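You operate a simulated robot arm through the tools that you are given. There is no shell and no other tool. Be economical: measure what you need, move in short steps, check, and stop when the job is done.

Carry out the task below with a simulated robot arm. There is one attempt and no reset: what you move stays moved.

## Task
Take the green shim with the smallest size on its label from the service stand top and leave it on top of the square brown carton.

The check looks at the end state, three seconds after you hand in, the way a careful person would. Anything else that was tipped, shoved, dropped, spilled or broken makes it a failure.

## Robot
A 6-joint arm with a two-finger parallel gripper, fixed in place. Base frame: the origin is at the foot of the arm, x ahead of it, y to its left, z up; the work surface is at about z = 850. Lengths are in mm, angles in rad, forces in N, time in s.
With the tool pointing down near the work surface it reaches from about 260 to 680 mm from the base axis. Its first joint turns from -1.152 to 1.152 rad. Payload 2.9 kg.
Tool frame: the origin (TCP) lies between the finger pads and is the grasp point; the fingertips stand 30 mm ahead of it; z points along the fingers, y is the line along which they close. Largest opening 110 mm; finger width 20, thickness 10; the body of the gripper, 48 by 112 mm, starts 55 mm behind the TCP.
Orientation is that of the tool frame in the base frame, as a unit quaternion [x, y, z, w]. With the fingers straight down and closing along the base's y, the tool's x points along the base's -x, its y along +y and its z along -z.

## Interface
- The arm moves only by the tool step_arm. Its arguments are lists of equal length, an entry for each row: "offset": the shift along the base's x, y, z in units of 30 mm (1.0 is 30 mm), a list of three; "yaw": the turn about the base's z in units of 6 degrees (1.0 is 6 degrees). In form: {"offset": [[x, y, z], ...], "yaw": [yaw, ...]}. A call has 1 to 12 rows; each row shifts and turns the commanded pose from where the row before left it. "gripper" is the gripper command, from -1 (fully open) to 1 (shut), values between in proportion, set as the call begins (left out, the last holds). A call with a number of a shift or a turn outside -1 to 1 is refused whole. Rows are played at 5 a second. More than 50 mm and 0.15 rad between two rows, or a gripper value outside its range, and nothing of the call is played. Where a pose cannot be reached the arm comes as near as it can. A force on the tool above 40 N (or 10 N above the force at the start of the call, whichever is more), or a blocked arm, ends the call early, and 0.2 s more pass. Each finger travels about 108 mm/s and halts on what it meets, pressing with about 27 N; the grip force reading is that of the motor and also rises with nothing between the fingers. The clock runs only during rows and for 0.2 s after the last one: add rows that do not move to give the fingers time. It gives the time, the measured TCP pose, the force on the tool (base axes), the opening and the grip force at its end, in the units of the frame above (readings bear some noise).
- Cameras (640 x 400 px; columns grow to the right, rows downward): "scene" is fixed at [73.6, 427.8, 1397.4]; the picture's right is [-0.80, -0.61, 0.00], its down [-0.27, 0.35, -0.90] and it looks along [0.54, -0.71, -0.44] (base axes); focal length 325 px, centre (320, 200). "wrist" rides on the gripper at [72, 17, -103] in the tool frame; the picture's right is [-0.23, 0.97, 0.00], its down [-0.76, -0.18, -0.62] and it looks along [-0.61, -0.14, 0.78] (tool axes); focal length 222 px, centre (320, 200). There is no depth. A picture from a camera that has moved, and an enlarged one, comes with that camera's place and axes in the base frame and with its lens.
- get_image(camera): a new picture of that camera. It takes no simulated time.
- close_up(camera, box): a new picture of the part [left, top, right, bottom] of that camera's present view, enlarged. It takes no simulated time.
- hand_in(): hands the job in; it is judged then, once.

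Work in short steps. Places have to be worked out from the pictures, the camera data and where the tool is seen: move nearer, look again, correct. Check each grasp and each placing, and mend what went wrong. You have 90 turns and 42 pictures in all, those below and enlarged ones among them. Open the gripper and draw the arm clear of the work before you hand the job in, unless the task says otherwise; then end with one line.

The tools are called after ">>>" as name(argument=value, ...) on one line, values as JSON. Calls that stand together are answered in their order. step_arm: Moves the arm, as the interface text tells. Its arguments: {"type":"object","properties":{"offset":{"type":"array","items":{"type":"array","items":{"type":"number"}}},"yaw":{"type":"array","items":{"type":"number"}},"gripper":{"type":"number"}},"required":["offset","yaw"]} The other tools are called the same way: get_image (camera) takes a picture; close_up (camera, box) takes an enlarged picture of a part of a camera's view; hand_in () hands the job in.

At the start:

```text
time: 0.0
ee_pos: [370.6, -67.0, 1117.0]
ee_rot: [0.0, 1.0, 0.001, 0.0]
contact_force: [0.0, -0.3, 0.2]
grip_width: 110.0
grasp_force: 0.0
```

scene: 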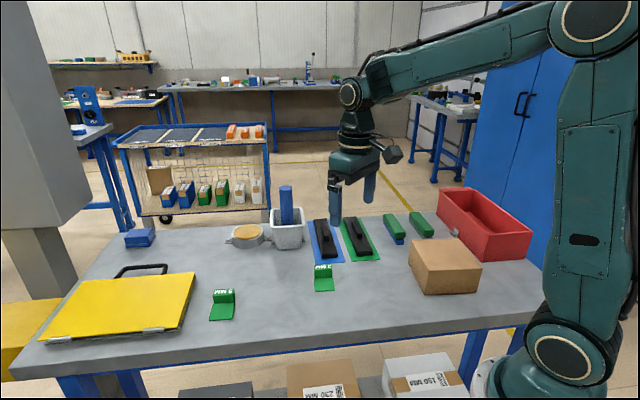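
wrist: 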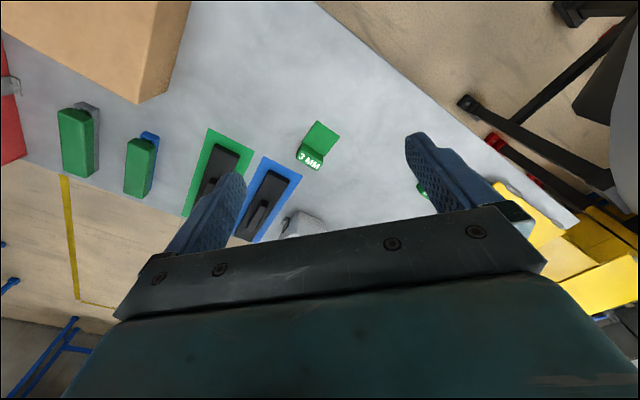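

The pictures show two labelled green pieces on the bench; I enlarge them to read the labels.

>>> close_up(camera="scene", box=[190, 250, 350, 350])

>>> close_up(camera="scene", box=[300, 180, 540, 330])

>>> close_up(camera="wrist", box=[0, 80, 480, 250])

```text
4.00 times, centred on (270, 300) of scene
camera zoom: at [73.6, 427.8, 1397.4], right [-0.8, -0.61, 0.0], down [-0.27, 0.35, -0.9], along [0.54, -0.71, -0.44], focal length 1299 px, centre (520, -200)
```

zoom: 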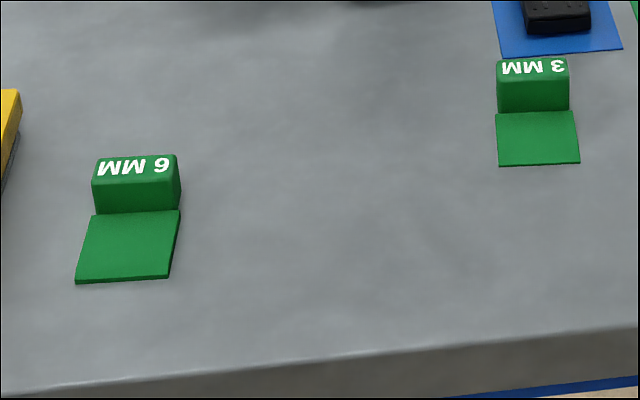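

```text
2.67 times, centred on (420, 255) of scene
camera zoom: at [73.6, 427.8, 1397.4], right [-0.8, -0.61, 0.0], down [-0.27, 0.35, -0.9], along [0.54, -0.71, -0.44], focal length 866 px, centre (53, 53)
```

zoom: 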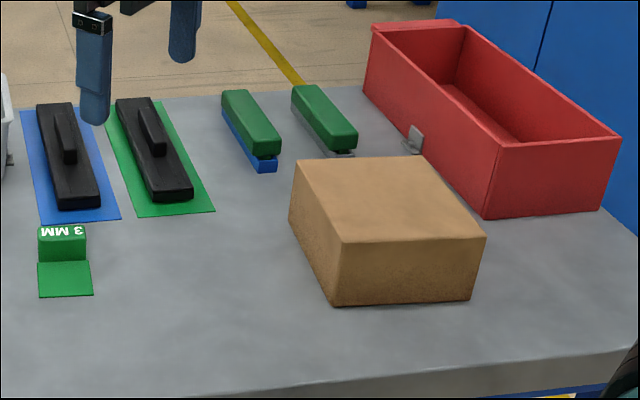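

```text
1.33 times, centred on (240, 165) of wrist
camera zoom: at [297.7, -47.8, 1220.9], right [0.23, 0.97, 0.0], down [0.76, -0.18, 0.62], along [0.61, -0.14, -0.78], focal length 296 px, centre (427, 247)
```

zoom: 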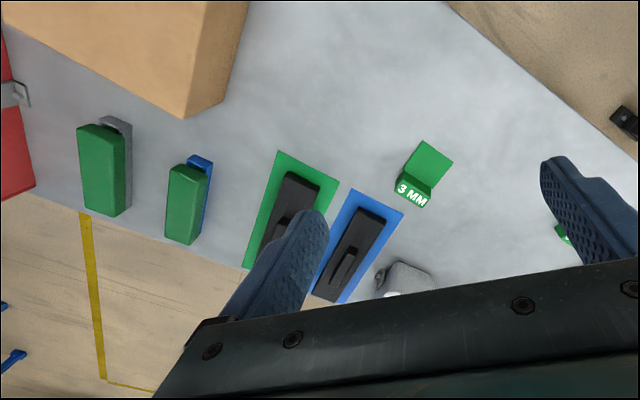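

Two labelled green shims are visible, 3 MM and 6 MM. The 3 MM one has its block near (470,-106), with the label block long axis along about 40° from x. I move above it, turn the fingers to close along that axis, and look again.

>>> step_arm(offset=[[0.4, -0.16, 0], [0.4, -0.16, 0], [0.4, -0.16, 0], [0.4, -0.16, 0], [0.4, -0.16, -0.5], [0.4, -0.16, -0.5], [0.4, -0.16, -0.5], [0.4, -0.16, -0.5], [0, 0, -0.5], [0, 0, -0.5], [0, 0, 0]], yaw=[-0.8, -0.8, -0.8, -0.8, -0.8, -0.8, -0.8, -0.8, -0.8, -0.8, -0.1], gripper=-1)

>>> get_image(camera="wrist")

>>> get_image(camera="scene")

```text
time: 2.4
ee_pos: [465.6, -103.6, 1027.7]
ee_rot: [0.412, 0.911, 0.0, -0.001]
contact_force: [0.4, -0.4, -0.7]
grip_width: 110.1
grasp_force: 0.1
```

```text
36 pictures are left
camera wrist: at [430.9, -37.5, 1131.0], right [0.88, 0.47, 0.0], down [0.37, -0.69, 0.62], along [0.29, -0.55, -0.78], focal length 222 px, centre (320, 200)
```

wrist: 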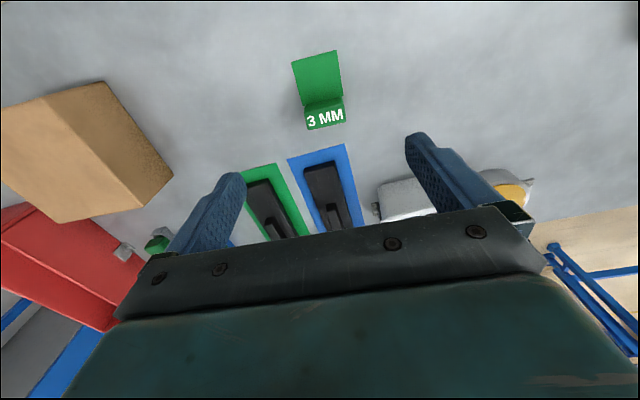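

```text
35 pictures are left
```

scene: 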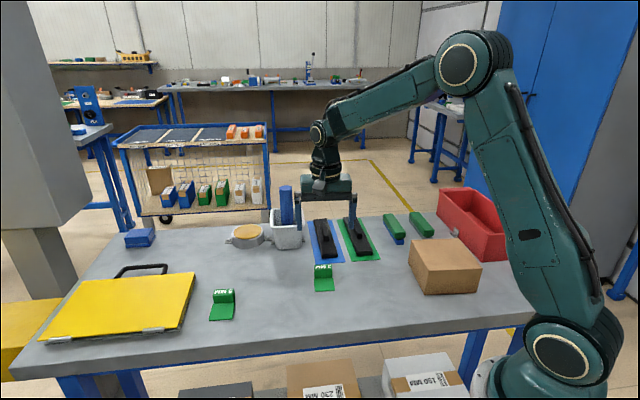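

The label block centre now reads (474,-110), closing axis about 40°. I descend with a small correction to fingertips ~900 and look again.

>>> step_arm(offset=[[0.28, -0.2, -0.5], [0, 0, -0.7], [0, 0, -0.7], [0, 0, -0.7], [0, 0, -0.65], [0, 0, 0]], yaw=[-0.2, 0, 0, 0, 0, 0], gripper=-0.5)

>>> get_image(camera="wrist")

>>> close_up(camera="scene", box=[260, 200, 420, 300])

```text
time: 3.8
ee_pos: [473.8, -110.4, 928.5]
ee_rot: [0.421, 0.907, 0.001, 0.001]
contact_force: [-0.6, -0.8, 0.6]
grip_width: 82.5
grasp_force: 0.2
```

```text
34 pictures are left
camera wrist: at [441.4, -42.8, 1032.1], right [0.89, 0.46, 0.0], down [0.36, -0.7, 0.62], along [0.28, -0.55, -0.78], focal length 222 px, centre (320, 200)
```

wrist: 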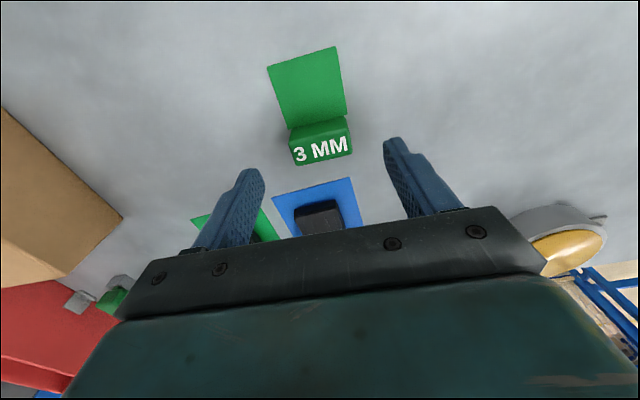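

```text
4.00 times, centred on (340, 250) of scene
camera zoom: at [73.6, 427.8, 1397.4], right [-0.8, -0.61, 0.0], down [-0.27, 0.35, -0.9], along [0.54, -0.71, -0.44], focal length 1299 px, centre (240, 0)
```

zoom: 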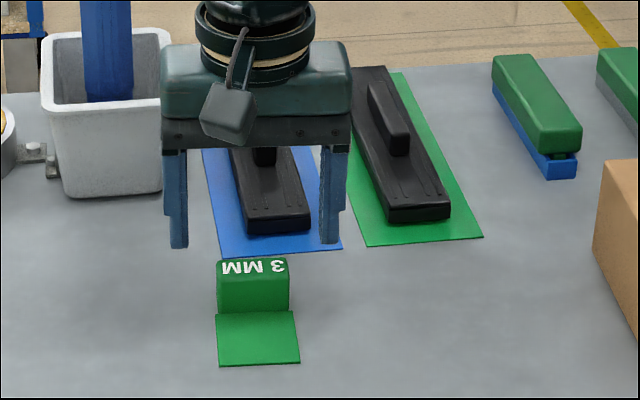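

The fingers straddle the block, with its centre at about (474,-106) and its axis aligned within 1°. I shift 3 mm, go down to fingertips ~857, and look at the fit before closing.

>>> step_arm(offset=[[-0.02, 0.11, -0.4], [0, 0, -0.4], [0, 0, -0.35], [0, 0, -0.23], [0, 0, 0]], yaw=[0, 0, 0, 0, 0])

>>> get_image(camera="wrist")

>>> close_up(camera="scene", box=[260, 200, 420, 300])

```text
time: 5.0
ee_pos: [474.2, -106.8, 888.2]
ee_rot: [0.421, 0.907, 0.0, 0.0]
contact_force: [0.0, 0.4, 0.9]
grip_width: 82.7
grasp_force: 0.1
```

```text
32 pictures are left
camera wrist: at [440.4, -39.7, 991.9], right [0.89, 0.46, 0.0], down [0.36, -0.7, 0.62], along [0.28, -0.55, -0.78], focal length 222 px, centre (320, 200)
```

wrist: 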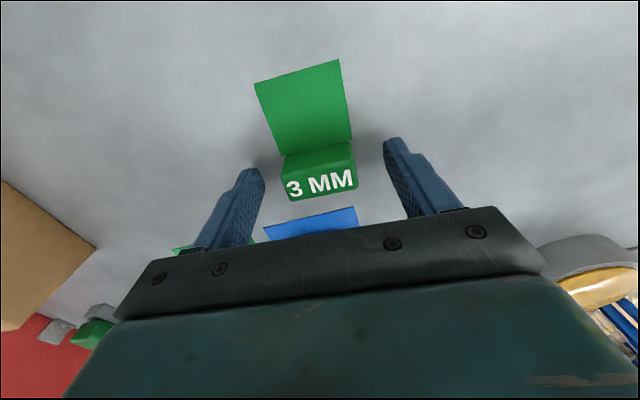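

```text
4.00 times, centred on (340, 250) of scene
camera zoom: at [73.6, 427.8, 1397.4], right [-0.8, -0.61, 0.0], down [-0.27, 0.35, -0.9], along [0.54, -0.71, -0.44], focal length 1299 px, centre (240, 0)
```

zoom: 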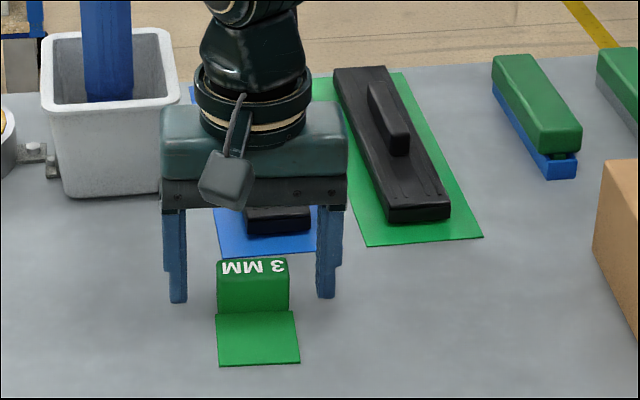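

The fit is good: fingertips lie beside the block's ends and nothing touches. I close the fingers.

>>> step_arm(offset=[[0, 0, 0], [0, 0, 0], [0, 0, 0], [0, 0, 0]], yaw=[0, 0, 0, 0], gripper=1)

>>> get_image(camera="wrist")

```text
time: 6.0
ee_pos: [474.0, -108.7, 888.5]
ee_rot: [0.421, 0.907, 0.0, 0.001]
contact_force: [-0.1, -0.3, -0.2]
grip_width: 45.0
grasp_force: 26.7
```

```text
30 pictures are left
camera wrist: at [440.4, -39.7, 992.0], right [0.89, 0.46, 0.0], down [0.36, -0.7, 0.62], along [0.28, -0.55, -0.78], focal length 222 px, centre (320, 200)
```

wrist: 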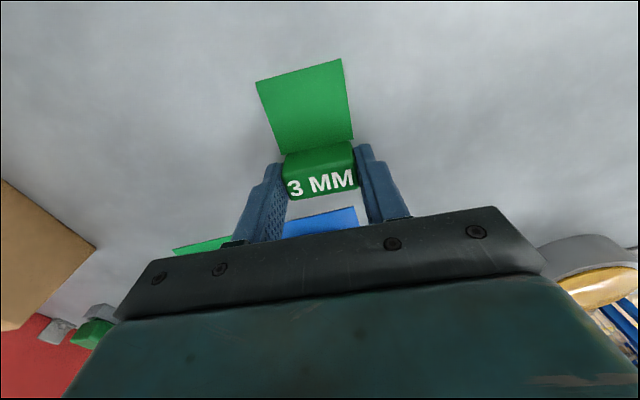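

The block is gripped at 45 mm opening with 27 N. I lift straight up.

>>> step_arm(offset=[[0, 0, 0.3], [0, 0, 0.5], [0, 0, 0.7], [0, 0, 0.8], [0, 0, 0.8], [0, 0, 0.8], [0, 0, 0]], yaw=[0, 0, 0, 0, 0, 0, 0])

>>> get_image(camera="wrist")

>>> get_image(camera="scene")

```text
time: 7.6
ee_pos: [472.7, -106.0, 1005.4]
ee_rot: [0.421, 0.907, 0.0, 0.0]
contact_force: [0.2, -0.4, -1.1]
grip_width: 45.0
grasp_force: 26.8
```

```text
29 pictures are left
camera wrist: at [439.7, -39.6, 1109.1], right [0.89, 0.46, 0.0], down [0.36, -0.7, 0.62], along [0.28, -0.55, -0.78], focal length 222 px, centre (320, 200)
```

wrist: 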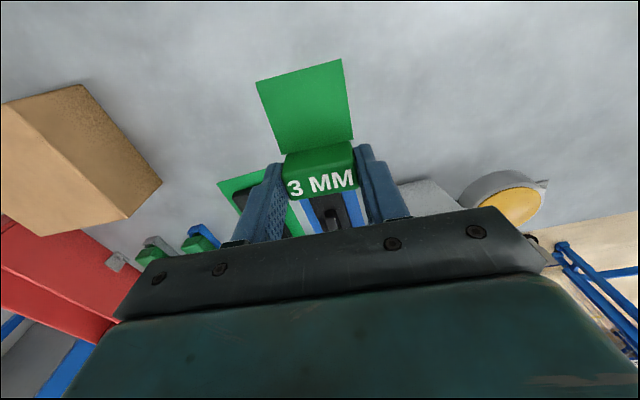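

```text
28 pictures are left
```

scene: 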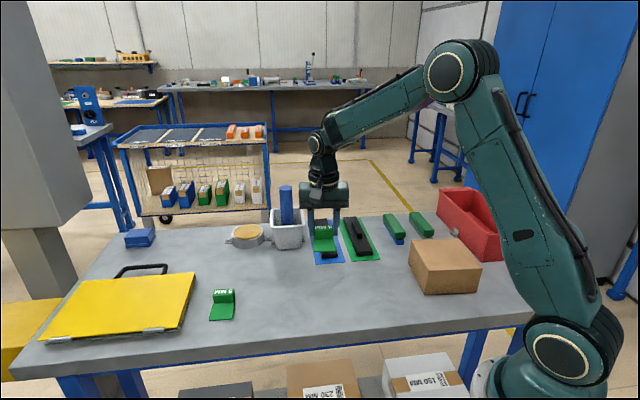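

The shim is held level and hangs about 38 mm below the TCP. The carton is estimated at centre (225,-294), top ~918, same orientation. I carry it over at a slightly greater height and look.

>>> step_arm(offset=[[0, 0, 0.6], [-0.5, -0.44, 0.4], [-0.75, -0.67, 0], [-0.75, -0.67, 0], [-0.75, -0.67, 0], [-0.75, -0.67, 0], [-0.75, -0.67, 0], [-0.75, -0.67, 0], [-0.75, -0.67, 0], [-0.75, -0.67, 0], [-0.75, -0.67, 0], [0, 0, 0]], yaw=[0, 0, 0, 0, 0, 0, 0, 0, 0, 0, 0, 0])

>>> get_image(camera="wrist")

>>> get_image(camera="scene")

```text
time: 10.2
ee_pos: [255.7, -303.5, 1035.4]
ee_rot: [0.421, 0.907, -0.001, 0.001]
contact_force: [0.1, 0.2, -0.3]
grip_width: 45.1
grasp_force: 27.4
```

```text
27 pictures are left
camera wrist: at [222.3, -234.9, 1139.0], right [0.89, 0.46, 0.0], down [0.36, -0.7, 0.62], along [0.28, -0.55, -0.78], focal length 222 px, centre (320, 200)
```

wrist: 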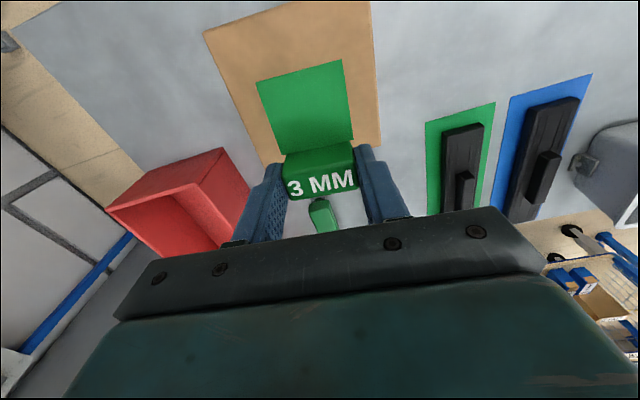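

```text
26 pictures are left
```

scene: 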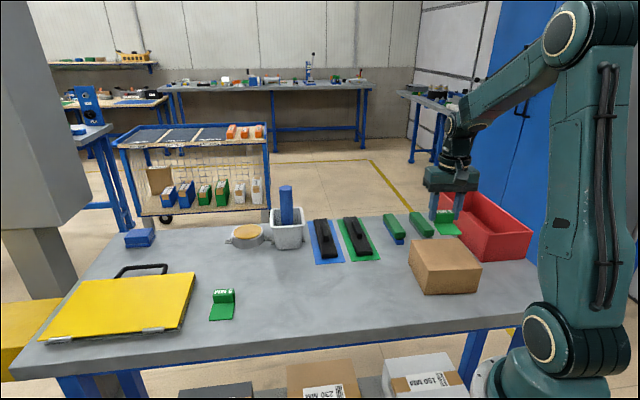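

From this view the carton centre is (234,-289), before it was (225,-294); I take (231,-291), so the block should go to about (246,-309). I shift there, lower to about 12 mm above the estimated top, and look.

>>> step_arm(offset=[[-0.32, -0.18, -0.3], [0, 0, -0.5], [0, 0, -0.5], [0, 0, -0.5], [0, 0, -0.3], [0, 0, 0]], yaw=[0, 0, 0, 0, 0, 0])

>>> close_up(camera="scene", box=[380, 180, 540, 300])

>>> get_image(camera="wrist")

```text
time: 11.6
ee_pos: [246.8, -307.0, 972.9]
ee_rot: [0.421, 0.907, 0.001, 0.0]
contact_force: [0.4, -1.1, -1.4]
grip_width: 45.1
grasp_force: 26.8
```

```text
3.33 times, centred on (460, 240) of scene
camera zoom: at [73.6, 427.8, 1397.4], right [-0.8, -0.61, 0.0], down [-0.27, 0.35, -0.9], along [0.54, -0.71, -0.44], focal length 1083 px, centre (-147, 67)
```

zoom: 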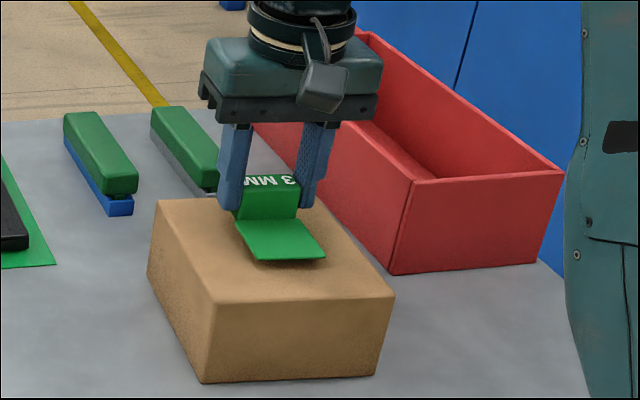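

```text
24 pictures are left
camera wrist: at [213.1, -239.6, 1076.2], right [0.89, 0.46, 0.0], down [0.36, -0.7, 0.62], along [0.28, -0.56, -0.78], focal length 222 px, centre (320, 200)
```

wrist: 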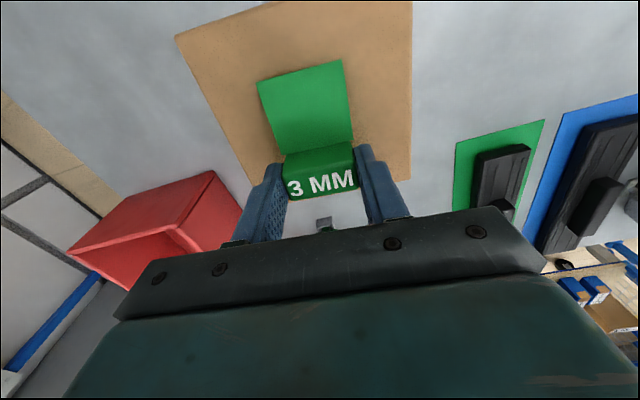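

The shim is over the middle of the carton with roughly 25–33 mm margin at each end. I lower slowly and watch the force.

>>> step_arm(offset=[[0, 0, -0.1], [0, 0, -0.1], [0, 0, -0.1], [0, 0, -0.07], [0, 0, 0]], yaw=[0, 0, 0, 0, 0])

>>> close_up(camera="scene", box=[410, 200, 490, 300])

```text
time: 12.8
ee_pos: [246.4, -307.3, 963.3]
ee_rot: [0.42, 0.907, 0.0, 0.001]
contact_force: [-3.0, 3.4, 21.6]
grip_width: 45.0
grasp_force: 26.4
```

```text
4.00 times, centred on (450, 250) of scene
camera zoom: at [73.3, 428.1, 1397.3], right [-0.8, -0.61, 0.0], down [-0.27, 0.35, -0.9], along [0.54, -0.71, -0.44], focal length 1299 px, centre (-200, 0)
```

zoom: 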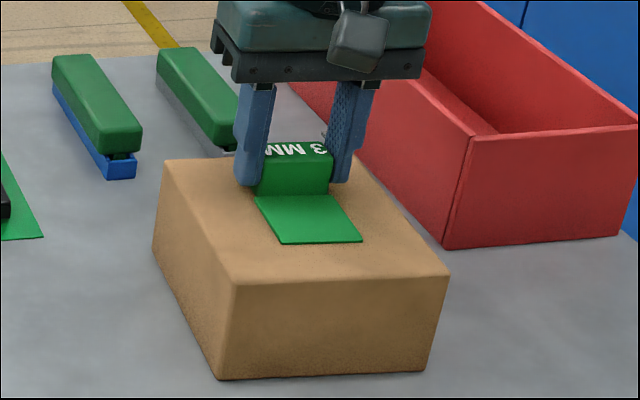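

The force reads 22 N, so the shim is resting on the carton. I ease up by about 1 mm and open the fingers.

>>> step_arm(offset=[[0, 0, 0.03], [0, 0, 0]], yaw=[0, 0])

>>> step_arm(offset=[[0, 0, 0], [0, 0, 0], [0, 0, 0]], yaw=[0, 0, 0], gripper=-0.3)

>>> get_image(camera="wrist")

```text
time: 13.4
ee_pos: [247.0, -306.8, 963.7]
ee_rot: [0.421, 0.907, 0.0, 0.001]
contact_force: [1.4, -2.5, 10.3]
grip_width: 44.9
grasp_force: 27.0
```

```text
time: 14.2
ee_pos: [246.3, -306.4, 962.1]
ee_rot: [0.421, 0.907, 0.0, 0.0]
contact_force: [0.0, 0.4, -1.1]
grip_width: 71.5
grasp_force: 0.1
```

```text
22 pictures are left
camera wrist: at [213.2, -239.1, 1065.9], right [0.89, 0.46, 0.0], down [0.36, -0.7, 0.62], along [0.28, -0.55, -0.78], focal length 222 px, centre (320, 200)
```

wrist: 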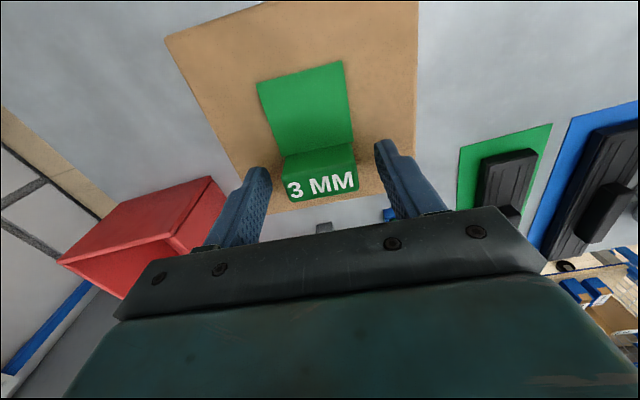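

The fingers are free and the shim lies on the carton. I draw straight up and then away toward the middle of the bench.

>>> step_arm(offset=[[0, 0, 0.3], [0, 0, 0.7], [0, 0, 0.9], [0, 0, 0.9], [0, 0, 0.9], [0, 0, 0.9], [0.7, 0.7, 0], [0.7, 0.7, 0], [0.7, 0.7, 0], [0.7, 0.7, 0], [0.7, 0.7, 0], [0, 0, 0]], yaw=[0, 0, 0, 0, 0, 0, 0, 0, 0, 0, 0, 0])

>>> get_image(camera="scene")

>>> close_up(camera="scene", box=[370, 190, 530, 310])

```text
time: 16.8
ee_pos: [351.2, -201.5, 1100.4]
ee_rot: [0.421, 0.907, 0.0, 0.0]
contact_force: [0.2, -0.5, -0.8]
grip_width: 71.5
grasp_force: 0.2
```

```text
21 pictures are left
```

scene: 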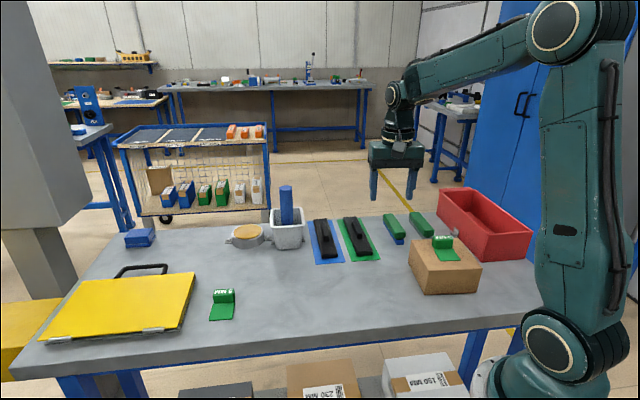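

```text
3.33 times, centred on (450, 250) of scene
camera zoom: at [73.6, 427.8, 1397.4], right [-0.8, -0.61, 0.0], down [-0.27, 0.35, -0.9], along [0.54, -0.71, -0.44], focal length 1083 px, centre (-113, 33)
```

zoom: 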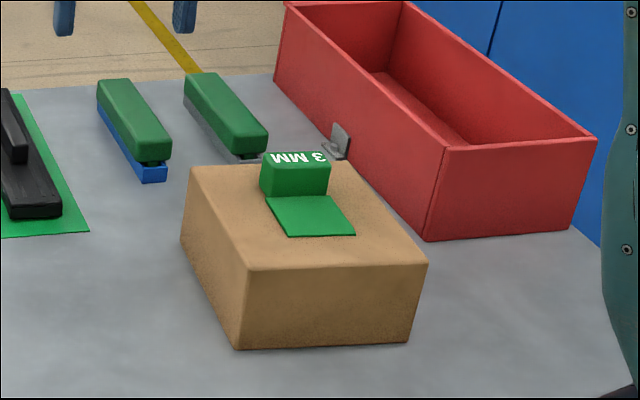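

The shim rests flat on the carton, nothing else has moved, and the arm is clear with the gripper open. I hand in.

>>> hand_in()

```text
The job is handed in.
```

The 3 MM green shim, the smaller of the two labelled ones I could see (3 MM and 6 MM), is lying flat on top of the square brown carton; nothing else appears to have moved, and the job is handed in.
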